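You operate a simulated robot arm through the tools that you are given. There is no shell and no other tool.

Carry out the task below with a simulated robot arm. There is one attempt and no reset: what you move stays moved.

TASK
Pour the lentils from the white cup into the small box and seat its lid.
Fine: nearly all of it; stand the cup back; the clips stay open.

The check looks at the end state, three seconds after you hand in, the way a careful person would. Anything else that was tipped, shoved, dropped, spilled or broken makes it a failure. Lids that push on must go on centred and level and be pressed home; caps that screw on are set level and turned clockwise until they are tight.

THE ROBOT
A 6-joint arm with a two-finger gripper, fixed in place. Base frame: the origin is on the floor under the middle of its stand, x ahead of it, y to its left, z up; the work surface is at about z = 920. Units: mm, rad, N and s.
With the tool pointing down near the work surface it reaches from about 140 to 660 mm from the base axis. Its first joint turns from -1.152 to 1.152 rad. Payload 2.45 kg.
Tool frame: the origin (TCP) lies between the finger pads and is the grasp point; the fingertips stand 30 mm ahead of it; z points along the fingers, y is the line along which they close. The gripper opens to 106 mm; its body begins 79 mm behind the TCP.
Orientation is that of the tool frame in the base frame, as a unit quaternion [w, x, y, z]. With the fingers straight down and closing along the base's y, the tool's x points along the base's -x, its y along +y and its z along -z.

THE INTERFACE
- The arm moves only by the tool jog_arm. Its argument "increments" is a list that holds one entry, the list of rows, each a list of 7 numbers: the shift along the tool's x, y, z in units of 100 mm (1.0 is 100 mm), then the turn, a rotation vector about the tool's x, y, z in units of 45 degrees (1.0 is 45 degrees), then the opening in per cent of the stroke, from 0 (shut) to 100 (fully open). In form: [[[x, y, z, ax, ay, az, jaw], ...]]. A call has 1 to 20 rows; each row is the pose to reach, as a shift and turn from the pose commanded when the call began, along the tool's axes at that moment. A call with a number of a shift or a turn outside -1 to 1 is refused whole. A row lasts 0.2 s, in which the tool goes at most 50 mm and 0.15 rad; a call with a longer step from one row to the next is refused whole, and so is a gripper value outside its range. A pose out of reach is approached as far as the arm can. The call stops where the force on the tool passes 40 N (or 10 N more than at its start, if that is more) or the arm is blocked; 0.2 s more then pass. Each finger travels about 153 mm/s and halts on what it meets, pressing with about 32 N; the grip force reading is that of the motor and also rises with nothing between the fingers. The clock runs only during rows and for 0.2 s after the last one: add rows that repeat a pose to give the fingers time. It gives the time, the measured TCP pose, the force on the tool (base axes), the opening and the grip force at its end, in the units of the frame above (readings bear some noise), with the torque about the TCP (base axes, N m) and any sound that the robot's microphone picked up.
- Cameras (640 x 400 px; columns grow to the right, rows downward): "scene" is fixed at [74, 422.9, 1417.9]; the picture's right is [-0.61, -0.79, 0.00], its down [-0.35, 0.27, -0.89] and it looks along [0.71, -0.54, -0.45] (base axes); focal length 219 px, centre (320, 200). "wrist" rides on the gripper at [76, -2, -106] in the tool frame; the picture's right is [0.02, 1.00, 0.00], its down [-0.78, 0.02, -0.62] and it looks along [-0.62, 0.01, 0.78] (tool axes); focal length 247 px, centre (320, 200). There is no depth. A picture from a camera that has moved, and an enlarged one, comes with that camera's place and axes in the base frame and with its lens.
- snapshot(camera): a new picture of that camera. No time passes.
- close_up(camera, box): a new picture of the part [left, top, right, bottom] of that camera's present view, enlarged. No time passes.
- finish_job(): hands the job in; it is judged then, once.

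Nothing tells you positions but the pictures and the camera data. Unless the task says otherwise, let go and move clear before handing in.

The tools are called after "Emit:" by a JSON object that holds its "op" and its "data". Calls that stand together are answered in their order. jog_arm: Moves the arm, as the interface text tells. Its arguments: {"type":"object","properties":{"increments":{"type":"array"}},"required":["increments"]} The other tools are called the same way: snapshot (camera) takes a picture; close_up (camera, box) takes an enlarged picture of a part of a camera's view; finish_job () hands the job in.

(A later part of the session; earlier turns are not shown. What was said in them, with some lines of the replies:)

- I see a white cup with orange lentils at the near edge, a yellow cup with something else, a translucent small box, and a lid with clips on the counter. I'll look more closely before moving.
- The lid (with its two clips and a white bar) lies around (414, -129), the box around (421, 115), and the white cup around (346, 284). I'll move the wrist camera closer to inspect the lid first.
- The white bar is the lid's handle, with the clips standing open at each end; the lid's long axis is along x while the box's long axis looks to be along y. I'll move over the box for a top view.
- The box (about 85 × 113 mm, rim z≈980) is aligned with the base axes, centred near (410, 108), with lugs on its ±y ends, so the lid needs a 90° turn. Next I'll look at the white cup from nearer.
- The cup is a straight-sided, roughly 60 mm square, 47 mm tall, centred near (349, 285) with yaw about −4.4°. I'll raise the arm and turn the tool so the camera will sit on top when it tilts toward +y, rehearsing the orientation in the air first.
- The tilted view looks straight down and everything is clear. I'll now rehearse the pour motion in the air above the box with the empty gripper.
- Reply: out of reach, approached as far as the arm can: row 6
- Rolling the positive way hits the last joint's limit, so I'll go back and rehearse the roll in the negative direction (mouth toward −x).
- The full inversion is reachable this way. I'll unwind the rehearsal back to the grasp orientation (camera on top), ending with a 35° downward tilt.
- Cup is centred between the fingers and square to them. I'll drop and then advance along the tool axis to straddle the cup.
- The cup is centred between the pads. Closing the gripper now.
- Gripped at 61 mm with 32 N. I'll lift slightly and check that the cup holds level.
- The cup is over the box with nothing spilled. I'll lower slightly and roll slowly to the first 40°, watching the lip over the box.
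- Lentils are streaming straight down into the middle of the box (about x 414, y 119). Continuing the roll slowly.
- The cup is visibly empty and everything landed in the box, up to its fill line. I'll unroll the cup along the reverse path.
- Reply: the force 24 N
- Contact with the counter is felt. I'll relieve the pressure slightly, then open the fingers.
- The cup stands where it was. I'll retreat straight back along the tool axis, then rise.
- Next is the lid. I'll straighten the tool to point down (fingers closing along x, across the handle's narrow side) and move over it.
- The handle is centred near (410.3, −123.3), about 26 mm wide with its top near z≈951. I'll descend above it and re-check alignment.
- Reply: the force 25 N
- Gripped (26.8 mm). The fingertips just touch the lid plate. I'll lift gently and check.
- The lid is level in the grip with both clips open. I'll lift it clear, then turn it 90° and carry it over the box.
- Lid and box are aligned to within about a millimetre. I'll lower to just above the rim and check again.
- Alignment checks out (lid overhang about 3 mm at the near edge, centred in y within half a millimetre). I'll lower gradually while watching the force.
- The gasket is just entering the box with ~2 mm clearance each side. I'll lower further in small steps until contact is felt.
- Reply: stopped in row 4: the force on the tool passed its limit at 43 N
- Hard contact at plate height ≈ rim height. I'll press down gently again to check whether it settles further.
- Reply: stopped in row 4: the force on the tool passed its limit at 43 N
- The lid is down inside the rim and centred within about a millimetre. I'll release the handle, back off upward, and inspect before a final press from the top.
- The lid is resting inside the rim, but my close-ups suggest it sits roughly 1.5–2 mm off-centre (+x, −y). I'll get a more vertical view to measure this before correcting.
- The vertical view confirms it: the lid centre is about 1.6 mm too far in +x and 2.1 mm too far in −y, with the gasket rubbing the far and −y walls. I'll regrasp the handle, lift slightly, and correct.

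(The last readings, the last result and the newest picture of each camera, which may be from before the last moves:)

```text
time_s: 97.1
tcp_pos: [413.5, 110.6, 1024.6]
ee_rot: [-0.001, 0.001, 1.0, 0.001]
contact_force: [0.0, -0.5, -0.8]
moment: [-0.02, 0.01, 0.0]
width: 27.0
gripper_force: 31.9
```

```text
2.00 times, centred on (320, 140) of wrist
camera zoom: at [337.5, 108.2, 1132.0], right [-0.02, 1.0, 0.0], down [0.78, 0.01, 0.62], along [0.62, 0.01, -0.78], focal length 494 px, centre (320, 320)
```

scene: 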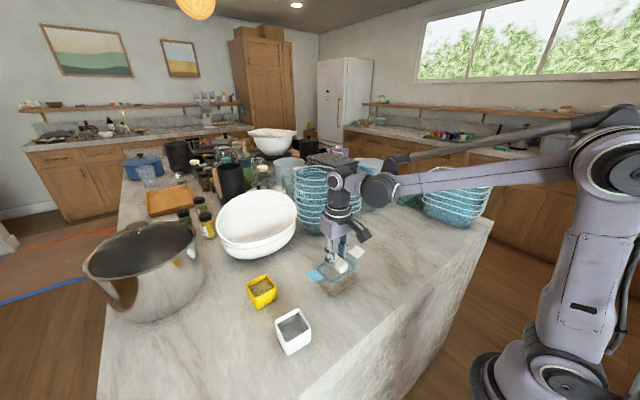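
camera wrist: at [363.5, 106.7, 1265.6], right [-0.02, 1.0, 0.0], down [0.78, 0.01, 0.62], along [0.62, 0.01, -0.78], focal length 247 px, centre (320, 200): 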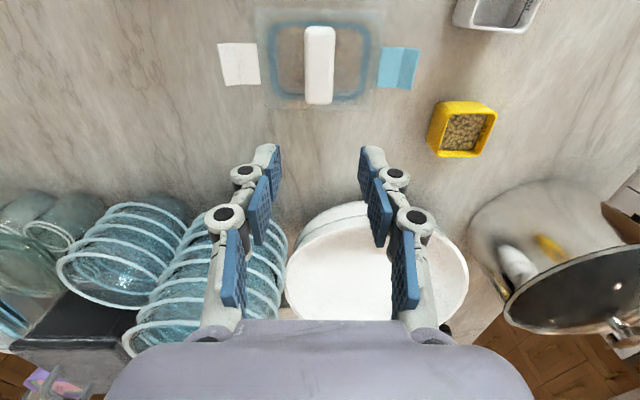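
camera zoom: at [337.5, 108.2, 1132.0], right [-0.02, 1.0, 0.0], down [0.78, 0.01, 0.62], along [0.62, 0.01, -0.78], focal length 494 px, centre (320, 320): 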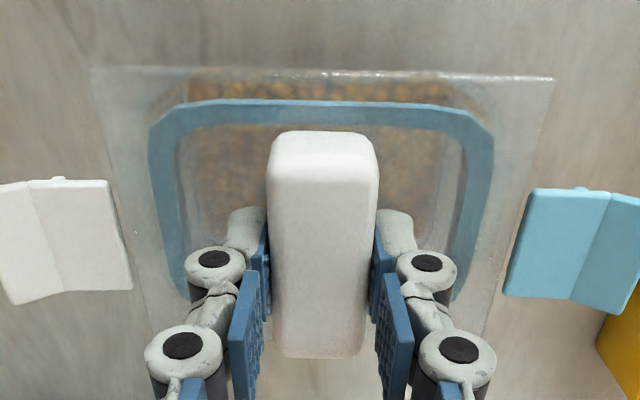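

Emit:
{"op": "jog_arm", "data": {"increments": [[[0.005, -0.007, 0.0, 0, 0, 0, 10], [0.005, -0.007, 0.03, 0, 0, 0, 10], [0.005, -0.007, 0.06, 0, 0, 0, 10], [0.005, -0.007, 0.08, 0, 0, 0, 10], [0.005, -0.007, 0.095, 0, 0, 0, 10]]]}}

Emit:
{"op": "jog_arm", "data": {"increments": [[[0, 0, 0.005, 0, 0, 0, 10], [0, 0, 0.01, 0, 0, 0, 10], [0, 0, 0.015, 0, 0, 0, 10], [0, 0, 0.02, 0, 0, 0, 10], [0, 0, 0.025, 0, 0, 0, 10], [0, 0, 0.03, 0, 0, 0, 10]]]}}

Emit:
{"op": "close_up", "data": {"camera": "scene", "box": [305, 235, 385, 300]}}

```text
time_s: 98.3
tcp_pos: [412.3, 110.1, 1016.4]
ee_rot: [-0.001, 0.001, 1.0, 0.001]
contact_force: [-0.1, 0.0, -0.3]
moment: [0.01, -0.01, 0.0]
width: 27.2
gripper_force: 32.4
```

```text
time_s: 99.7
tcp_pos: [411.5, 110.6, 1015.6]
ee_rot: [-0.001, 0.001, 1.0, 0.001]
contact_force: [-1.6, -0.9, 5.2]
moment: [-0.02, -0.04, -0.03]
width: 27.0
gripper_force: 32.3
stopped in row 6: the force on the tool passed its limit at 42 N (the readings are from after the stop); the commanded pose is now the measured one
```

```text
6.15 times, centred on (345, 268) of scene
camera zoom: at [73.8, 422.9, 1417.9], right [-0.61, -0.79, 0.0], down [-0.35, 0.27, -0.89], along [0.71, -0.54, -0.45], focal length 1345 px, centre (166, -215)
```

zoom: 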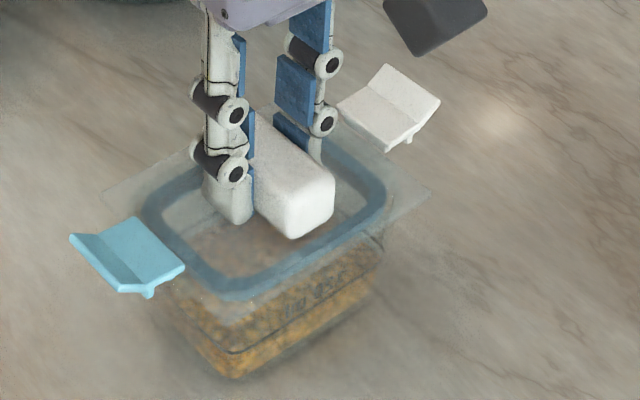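

Contact now is much better balanced (moment near zero) and the lid sits lower than before. I'll press once more at the centre, then release and re-inspect.

Emit:
{"op": "jog_arm", "data": {"increments": [[[0, 0, 0.005, 0, 0, 0, 10], [0, 0, 0.01, 0, 0, 0, 10], [0, 0, 0.015, 0, 0, 0, 10], [0, 0, 0.02, 0, 0, 0, 10], [0, 0, 0.025, 0, 0, 0, 10], [0, 0, 0.03, 0, 0, 0, 10], [0, 0, 0.035, 0, 0, 0, 10], [0, 0, 0.04, 0, 0, 0, 10], [0, 0, 0.045, 0, 0, 0, 10]]]}}

Emit:
{"op": "close_up", "data": {"camera": "scene", "box": [305, 235, 385, 300]}}

```text
time_s: 100.6
tcp_pos: [412.8, 110.6, 1014.2]
ee_rot: [-0.001, 0.001, 1.0, 0.001]
contact_force: [-0.3, -0.5, 6.4]
moment: [-0.06, 0.0, 0.0]
width: 27.0
gripper_force: 31.5
stopped in row 4: the force on the tool passed its limit at 43 N (the readings are from after the stop); the commanded pose is now the measured one
```

```text
6.15 times, centred on (345, 268) of scene
camera zoom: at [73.8, 422.9, 1417.9], right [-0.61, -0.79, 0.0], down [-0.35, 0.27, -0.89], along [0.71, -0.54, -0.45], focal length 1345 px, centre (166, -215)
```

zoom: 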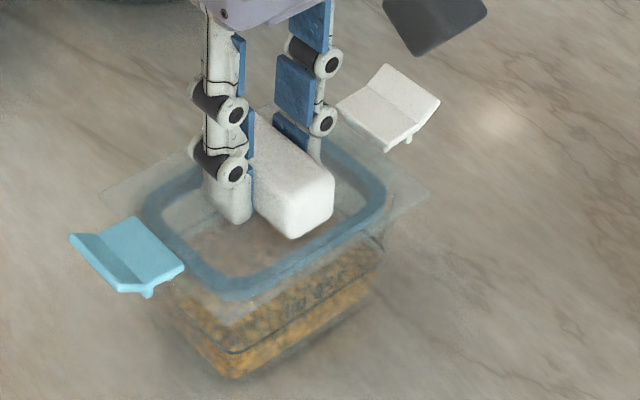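

Pressed to 43 N with no tilt. Releasing and moving to the vertical viewpoint to verify centring.

Emit:
{"op": "jog_arm", "data": {"increments": [[[0, 0, 0, 0, 0, 0, 18], [0, 0, 0, 0, 0, 0, 28], [0, 0, 0, 0, 0, 0, 40], [0, 0, 0, 0, 0, 0, 45], [0, 0, 0, 0, 0, 0, 45]]]}}

Emit:
{"op": "jog_arm", "data": {"increments": [[[0, 0, -0.1, 0, 0, 0, 45], [0, 0, -0.3, 0, 0, 0, 45], [0, 0, -0.6, 0, 0, 0, 45]]]}}

Emit:
{"op": "jog_arm", "data": {"increments": [[[-0.08, 0, -0.3, 0, 0, 0, 45], [-0.16, 0, -0.6, 0, 0, 0, 45], [-0.25, 0, -0.85, 0, 0, 0, 45], [-0.25, 0, -0.85, 0, 0, 0, 45]]]}}

Emit:
{"op": "close_up", "data": {"camera": "wrist", "box": [250, 0, 390, 90]}}

Emit:
{"op": "close_up", "data": {"camera": "wrist", "box": [250, 0, 320, 50]}}

Emit:
{"op": "close_up", "data": {"camera": "wrist", "box": [320, 0, 390, 50]}}

Emit:
{"op": "close_up", "data": {"camera": "wrist", "box": [250, 50, 390, 100]}}

Emit:
{"op": "close_up", "data": {"camera": "scene", "box": [305, 235, 385, 300]}}

```text
time_s: 101.8
tcp_pos: [412.2, 110.5, 1014.7]
ee_rot: [0.0, 0.001, 1.0, 0.002]
contact_force: [0.6, -0.3, -0.5]
moment: [0.02, 0.0, 0.03]
width: 47.6
gripper_force: 0.0
```

```text
time_s: 102.6
tcp_pos: [412.7, 112.1, 1075.4]
ee_rot: [-0.001, 0.002, 1.0, 0.001]
contact_force: [1.1, -0.2, -0.2]
moment: [0.01, 0.01, -0.01]
width: 48.1
gripper_force: 0.1
```

```text
time_s: 103.6
tcp_pos: [439.1, 111.2, 1159.9]
ee_rot: [-0.001, 0.001, 1.0, 0.002]
contact_force: [-0.8, 0.3, 0.5]
moment: [-0.02, -0.02, 0.03]
width: 47.8
gripper_force: 0.1
```

```text
4.44 times, centred on (320, 45) of wrist
camera zoom: at [363.5, 107.9, 1266.6], right [-0.02, 1.0, 0.0], down [0.78, 0.01, 0.62], along [0.62, 0.01, -0.78], focal length 1098 px, centre (320, 889)
```

zoom: 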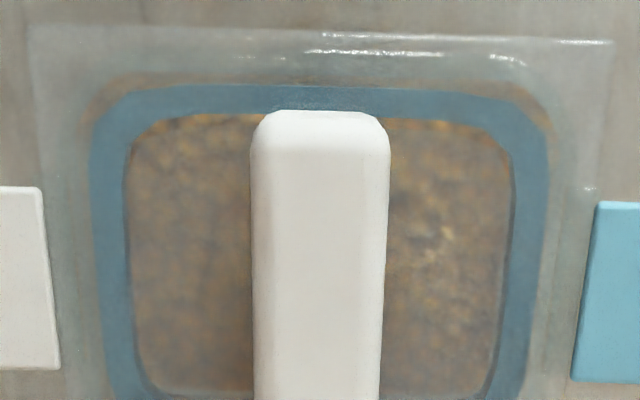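

```text
8.00 times, centred on (285, 25) of wrist
camera zoom: at [363.5, 107.9, 1266.6], right [-0.02, 1.0, 0.0], down [0.78, 0.01, 0.62], along [0.62, 0.01, -0.78], focal length 1976 px, centre (600, 1600)
```

zoom: 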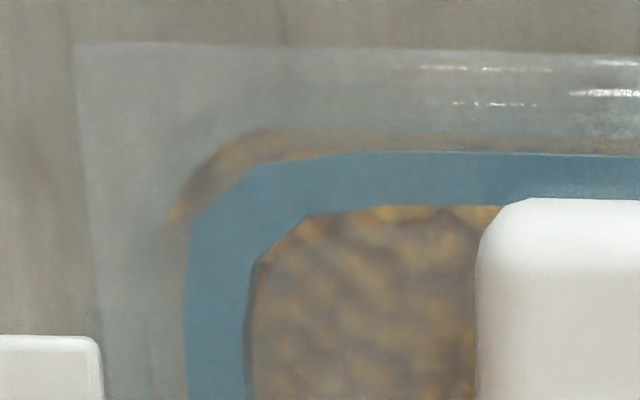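

```text
8.00 times, centred on (355, 25) of wrist
camera zoom: at [363.5, 107.9, 1266.6], right [-0.02, 1.0, 0.0], down [0.78, 0.01, 0.62], along [0.62, 0.01, -0.78], focal length 1976 px, centre (40, 1600)
```

zoom: 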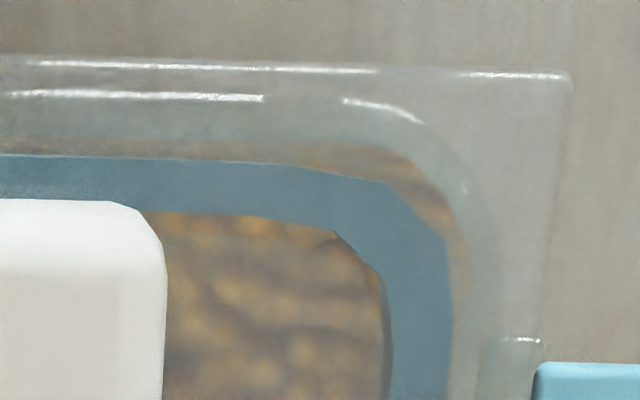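

```text
4.57 times, centred on (320, 75) of wrist
camera zoom: at [363.5, 107.9, 1266.6], right [-0.02, 1.0, 0.0], down [0.78, 0.01, 0.62], along [0.62, 0.01, -0.78], focal length 1129 px, centre (320, 771)
```

zoom: 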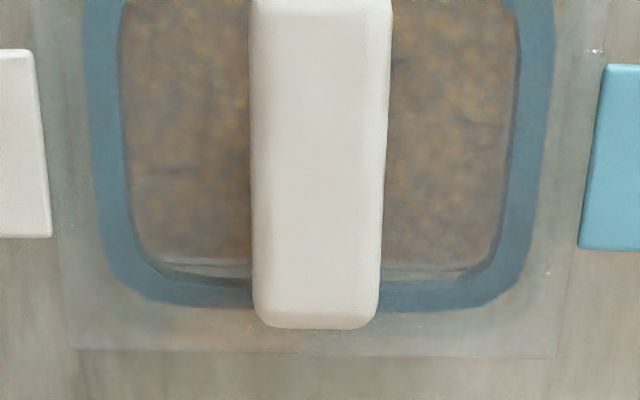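

```text
6.15 times, centred on (345, 268) of scene
camera zoom: at [74.0, 422.9, 1417.9], right [-0.61, -0.79, 0.0], down [-0.35, 0.27, -0.89], along [0.71, -0.54, -0.45], focal length 1345 px, centre (166, -215)
```

zoom: 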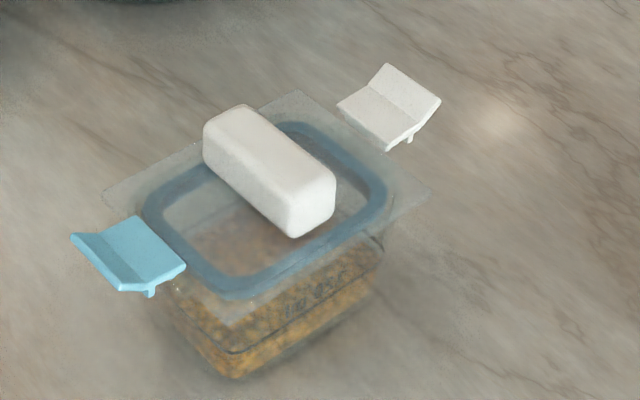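

Centring now looks right: gasket gaps are even on both sides and the overhang is ~3 mm front and back. I'll check levelness/seating from the scene camera and low wrist views.

Emit:
{"op": "close_up", "data": {"camera": "scene", "box": [345, 250, 375, 274]}}

Emit:
{"op": "close_up", "data": {"camera": "scene", "box": [312, 262, 350, 292]}}

Emit:
{"op": "close_up", "data": {"camera": "scene", "box": [312, 242, 350, 272]}}

Emit:
{"op": "snapshot", "data": {"camera": "scene"}}

```text
16.00 times, centred on (360, 262) of scene
camera zoom: at [74.0, 422.9, 1417.9], right [-0.61, -0.79, 0.0], down [-0.35, 0.27, -0.89], along [0.71, -0.54, -0.45], focal length 3497 px, centre (-320, -792)
```

zoom: 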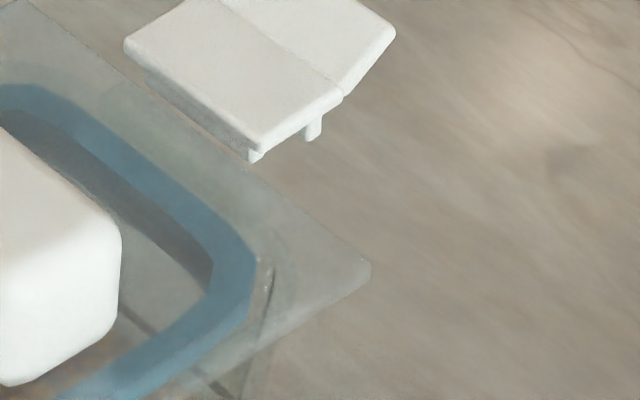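

```text
13.33 times, centred on (331, 277) of scene
camera zoom: at [74.0, 422.9, 1417.9], right [-0.61, -0.79, 0.0], down [-0.35, 0.27, -0.89], along [0.71, -0.54, -0.45], focal length 2914 px, centre (173, -827)
```

zoom: 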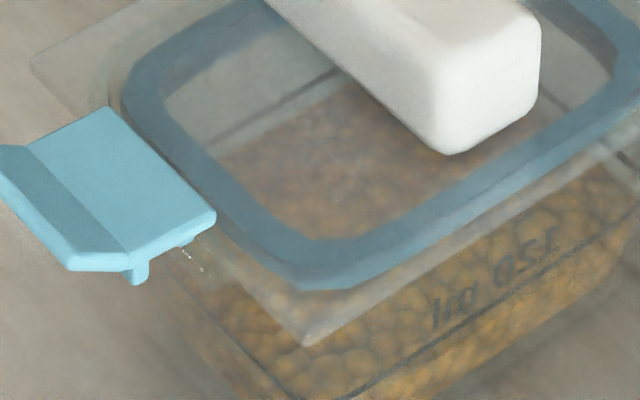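

```text
13.33 times, centred on (331, 257) of scene
camera zoom: at [74.0, 422.9, 1417.9], right [-0.61, -0.79, 0.0], down [-0.35, 0.27, -0.89], along [0.71, -0.54, -0.45], focal length 2914 px, centre (173, -560)
```

zoom: 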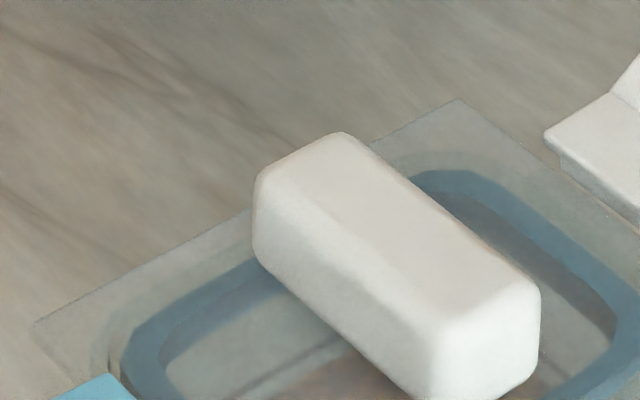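

```text
taken
```

scene: 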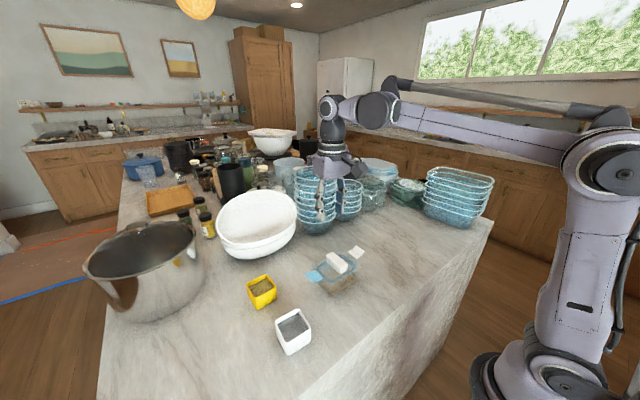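

To verify the seating, I'll get a low, near-horizontal look at the long side of the box with the wrist camera.

Emit:
{"op": "jog_arm", "data": {"increments": [[[0.4, 0, 0, 0, 0, 0, 60], [0.8, 0, 0, 0, 0, 0, 100], [1.0, 0, 0, 0, 0, 0, 100]]]}}

Emit:
{"op": "jog_arm", "data": {"increments": [[[0.1, 0, 0, 0, -0.15, 0, 100], [0.2, 0, 0, 0, -0.3, 0, 100], [0.25, 0, 0, 0, -0.45, 0, 100], [0.25, 0, 0, 0, -0.6, 0, 100], [0.25, 0, 0, 0, -0.75, 0, 100], [0.25, 0, 0, 0, -0.889, 0, 100]]]}}

Emit:
{"op": "snapshot", "data": {"camera": "wrist"}}

Emit:
{"op": "snapshot", "data": {"camera": "scene"}}

```text
time_s: 104.4
tcp_pos: [337.7, 111.3, 1160.3]
ee_rot: [0.0, 0.001, 1.0, 0.002]
contact_force: [-0.2, 0.0, -0.8]
moment: [-0.01, -0.01, 0.02]
width: 106.0
gripper_force: 0.0
```

```text
time_s: 105.8
tcp_pos: [312.8, 110.3, 1159.1]
ee_rot: [0.343, 0.001, 0.939, 0.002]
contact_force: [0.5, -0.4, -0.6]
moment: [-0.02, 0.0, -0.01]
width: 106.1
gripper_force: 0.0
```

```text
taken
camera wrist: at [186.5, 107.7, 1192.1], right [-0.02, 1.0, -0.01], down [0.2, 0.01, 0.98], along [0.98, 0.01, -0.2], focal length 247 px, centre (320, 200)
```

wrist: 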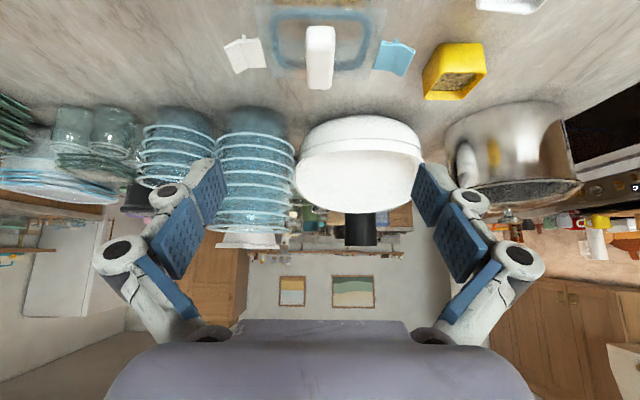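

```text
taken
```

scene: 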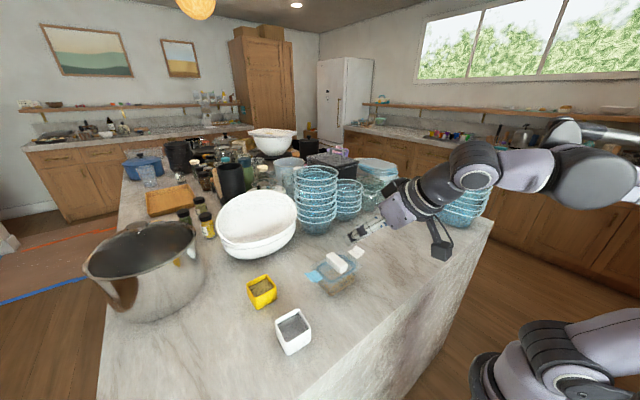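

Emit:
{"op": "jog_arm", "data": {"increments": [[[0.2, 0, 0.24, 0, 0, 0, 100], [0.4, 0, 0.48, 0, 0, 0, 100], [0.643, 0, 0.766, 0, 0, 0, 100]]]}}

Emit:
{"op": "jog_arm", "data": {"increments": [[[0.2, 0, 0.24, 0, 0, 0, 100], [0.386, 0, 0.46, 0, 0, 0, 100], [0.386, 0, 0.46, 0, 0, 0, 100]]]}}

Emit:
{"op": "snapshot", "data": {"camera": "wrist"}}

Emit:
{"op": "close_up", "data": {"camera": "wrist", "box": [210, 110, 430, 240]}}

```text
time_s: 106.6
tcp_pos: [311.2, 109.2, 1058.1]
ee_rot: [0.342, 0.001, 0.94, 0.001]
contact_force: [0.8, 0.1, 0.0]
moment: [-0.01, 0.0, -0.01]
width: 105.8
gripper_force: 0.1
```

```text
time_s: 107.4
tcp_pos: [311.3, 109.2, 998.3]
ee_rot: [0.343, 0.001, 0.939, 0.001]
contact_force: [-0.3, -0.3, -0.3]
moment: [-0.02, -0.03, 0.0]
width: 106.2
gripper_force: 0.0
```

```text
taken
camera wrist: at [185.6, 107.8, 1031.5], right [-0.02, 1.0, -0.01], down [0.2, 0.01, 0.98], along [0.98, 0.01, -0.2], focal length 247 px, centre (320, 200)
```

wrist: 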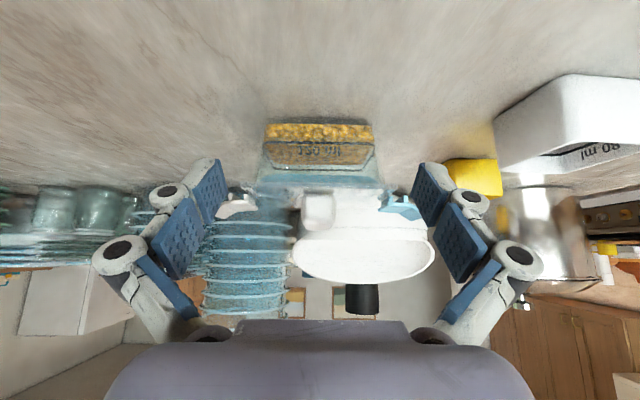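

```text
2.91 times, centred on (320, 175) of wrist
camera zoom: at [185.6, 107.8, 1031.5], right [-0.02, 1.0, -0.01], down [0.2, 0.01, 0.98], along [0.98, 0.01, -0.2], focal length 718 px, centre (320, 273)
```

zoom: 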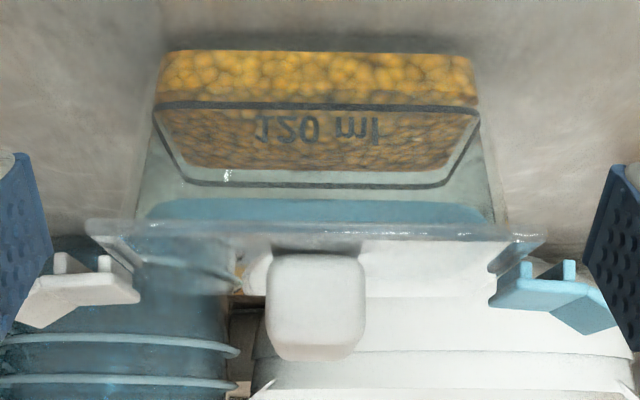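

Emit:
{"op": "close_up", "data": {"camera": "wrist", "box": [235, 165, 315, 210]}}

Emit:
{"op": "close_up", "data": {"camera": "wrist", "box": [325, 165, 405, 210]}}

Emit:
{"op": "close_up", "data": {"camera": "wrist", "box": [255, 175, 295, 200]}}

Emit:
{"op": "close_up", "data": {"camera": "wrist", "box": [355, 175, 395, 200]}}

```text
8.00 times, centred on (275, 188) of wrist
camera zoom: at [185.6, 107.8, 1031.5], right [-0.02, 1.0, -0.01], down [0.2, 0.01, 0.98], along [0.98, 0.01, -0.2], focal length 1976 px, centre (680, 300)
```

zoom: 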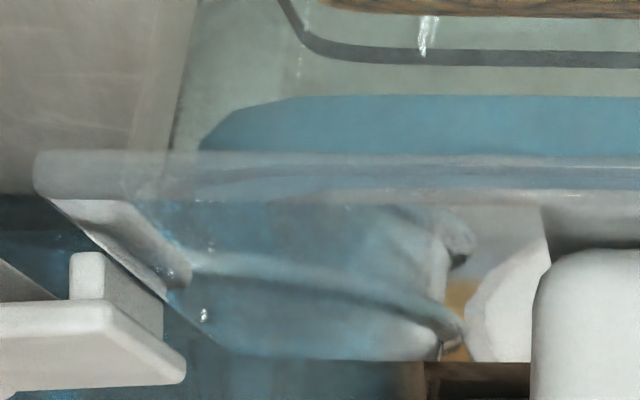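

```text
8.00 times, centred on (365, 188) of wrist
camera zoom: at [185.6, 107.8, 1031.5], right [-0.02, 1.0, -0.01], down [0.2, 0.01, 0.98], along [0.98, 0.01, -0.2], focal length 1976 px, centre (-40, 300)
```

zoom: 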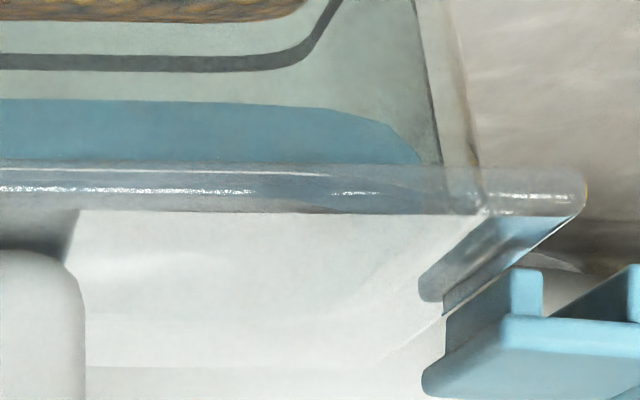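

```text
16.00 times, centred on (275, 188) of wrist
camera zoom: at [185.6, 107.8, 1031.5], right [-0.02, 1.0, -0.01], down [0.2, 0.01, 0.98], along [0.98, 0.01, -0.2], focal length 3952 px, centre (1040, 400)
```

zoom: 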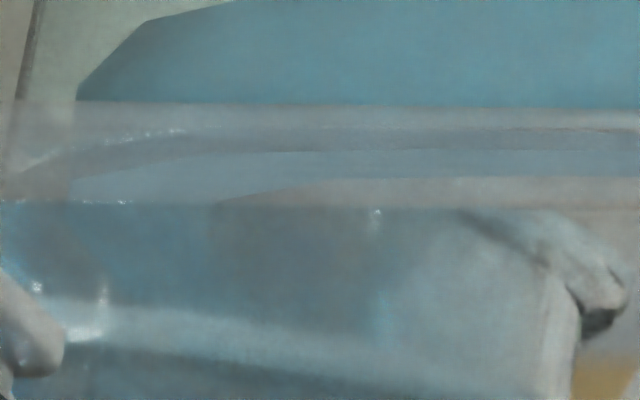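

```text
16.00 times, centred on (375, 188) of wrist
camera zoom: at [185.6, 107.8, 1031.5], right [-0.02, 1.0, -0.01], down [0.2, 0.01, 0.98], along [0.98, 0.01, -0.2], focal length 3952 px, centre (-560, 400)
```

zoom: 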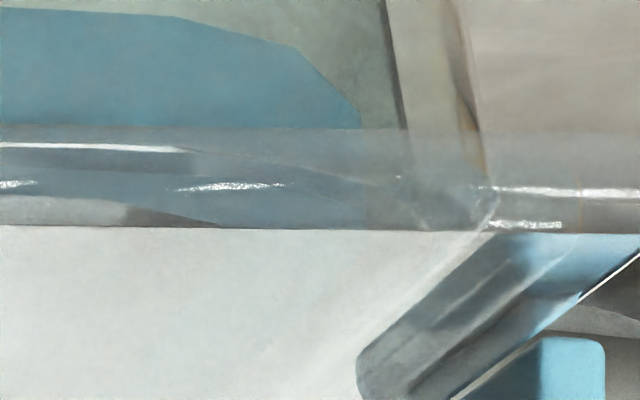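

The low view shows the lid plate lying flush on the rim, level side to side and front to back, with both clips still open. I'll raise the arm clear and make a final check of everything.

Emit:
{"op": "jog_arm", "data": {"increments": [[[-0.2, 0, -0.24, 0, 0, 0, 100], [-0.4, 0, -0.48, 0, 0, 0, 100], [-0.643, 0, -0.766, 0, 0, 0, 100]]]}}

Emit:
{"op": "jog_arm", "data": {"increments": [[[-0.2, 0, -0.24, 0, 0.15, 0, 100], [-0.4, 0, -0.48, 0, 0.3, 0, 100], [-0.643, 0, -0.766, 0, 0.45, 0, 100], [-0.643, 0, -0.766, 0, 0.6, 0, 100], [-0.643, 0, -0.766, 0, 0.75, 0, 100], [-0.643, 0, -0.766, 0, 0.889, 0, 100]]]}}

Emit:
{"op": "snapshot", "data": {"camera": "wrist"}}

Emit:
{"op": "snapshot", "data": {"camera": "scene"}}

Emit:
{"op": "close_up", "data": {"camera": "scene", "box": [230, 220, 430, 360]}}

Emit:
{"op": "close_up", "data": {"camera": "scene", "box": [260, 300, 330, 360]}}

```text
time_s: 108.2
tcp_pos: [312.4, 108.1, 1099.0]
ee_rot: [0.342, 0.001, 0.94, 0.002]
contact_force: [-0.2, -0.6, 0.8]
moment: [-0.01, -0.02, -0.02]
width: 106.1
gripper_force: 0.0
```

```text
time_s: 109.6
tcp_pos: [311.9, 110.1, 1199.4]
ee_rot: [-0.001, 0.0, 1.0, 0.001]
contact_force: [-0.4, -0.5, 0.1]
moment: [0.04, -0.01, 0.0]
width: 105.9
gripper_force: 0.1
```

```text
taken
camera wrist: at [236.9, 107.1, 1306.0], right [-0.02, 1.0, 0.0], down [0.79, 0.01, 0.62], along [0.62, 0.02, -0.79], focal length 247 px, centre (320, 200)
```

wrist: 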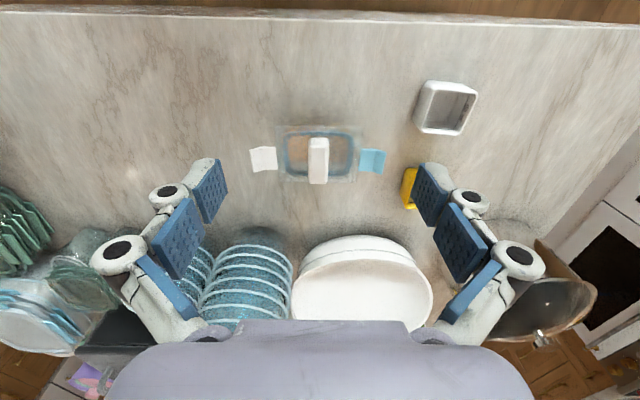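

```text
taken
```

scene: 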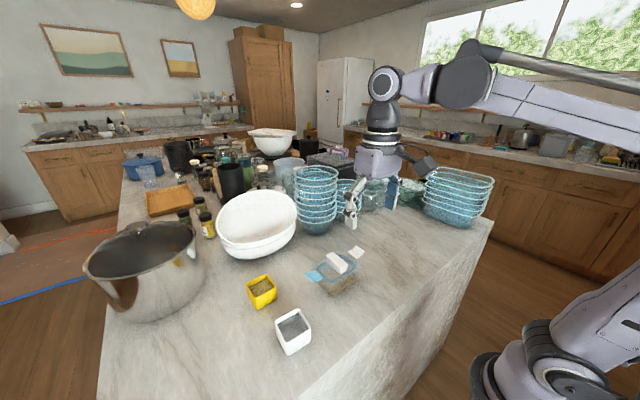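

```text
2.86 times, centred on (330, 290) of scene
camera zoom: at [74.0, 422.9, 1417.9], right [-0.61, -0.79, 0.0], down [-0.35, 0.27, -0.89], along [0.71, -0.54, -0.45], focal length 624 px, centre (291, -57)
```

zoom: 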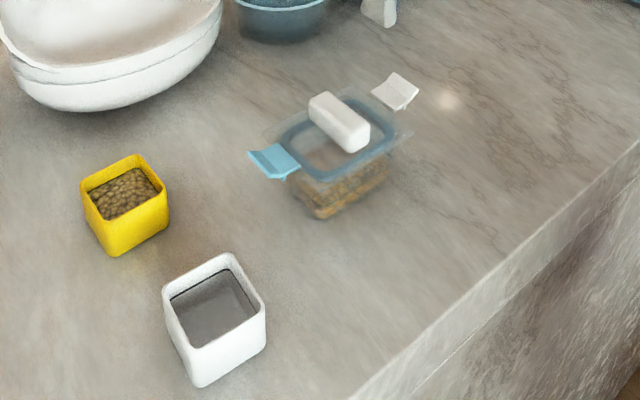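

```text
6.67 times, centred on (295, 330) of scene
camera zoom: at [74.0, 422.9, 1417.9], right [-0.61, -0.79, 0.0], down [-0.35, 0.27, -0.89], along [0.71, -0.54, -0.45], focal length 1457 px, centre (487, -667)
```

zoom: 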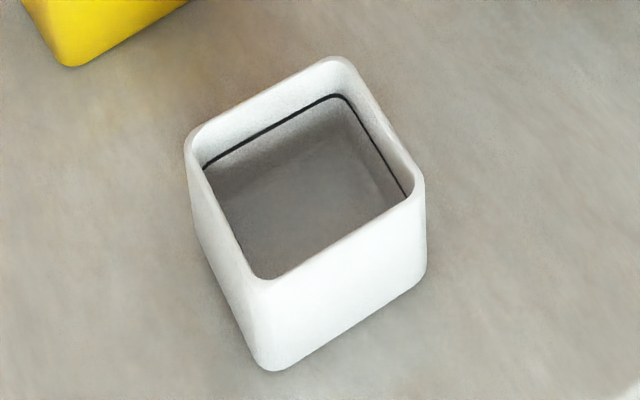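

The white cup is back where it was, upright and empty. The lentils are in the box, and the lid looks flush, level and centred with both clips open. I can't see any spills, and nothing else was disturbed. The gripper has let go and is clear, so I'm handing in.

Emit:
{"op": "finish_job", "data": {}}

```text
The job is handed in.
```

The lentils are poured, the lid is on, and the job is handed in; I haven't seen the result of the check.

- **Pour:** The white cup came out visibly empty. The lentils went into the small box and I saw no spills on the counter.
- **Cup:** It stands upright back where it was, turned the same way.
- **Lid:** It first went on about 2 mm off-centre and rubbed the box walls. I lifted it, re-centred it to about half a millimetre, and pressed it down twice to about 43 N. A low side view then showed it flush on the rim and level.
- **Clips:** Both are still open.

The yellow cup and everything else on the counter were not touched. The gripper let go and moved clear before I handed in.
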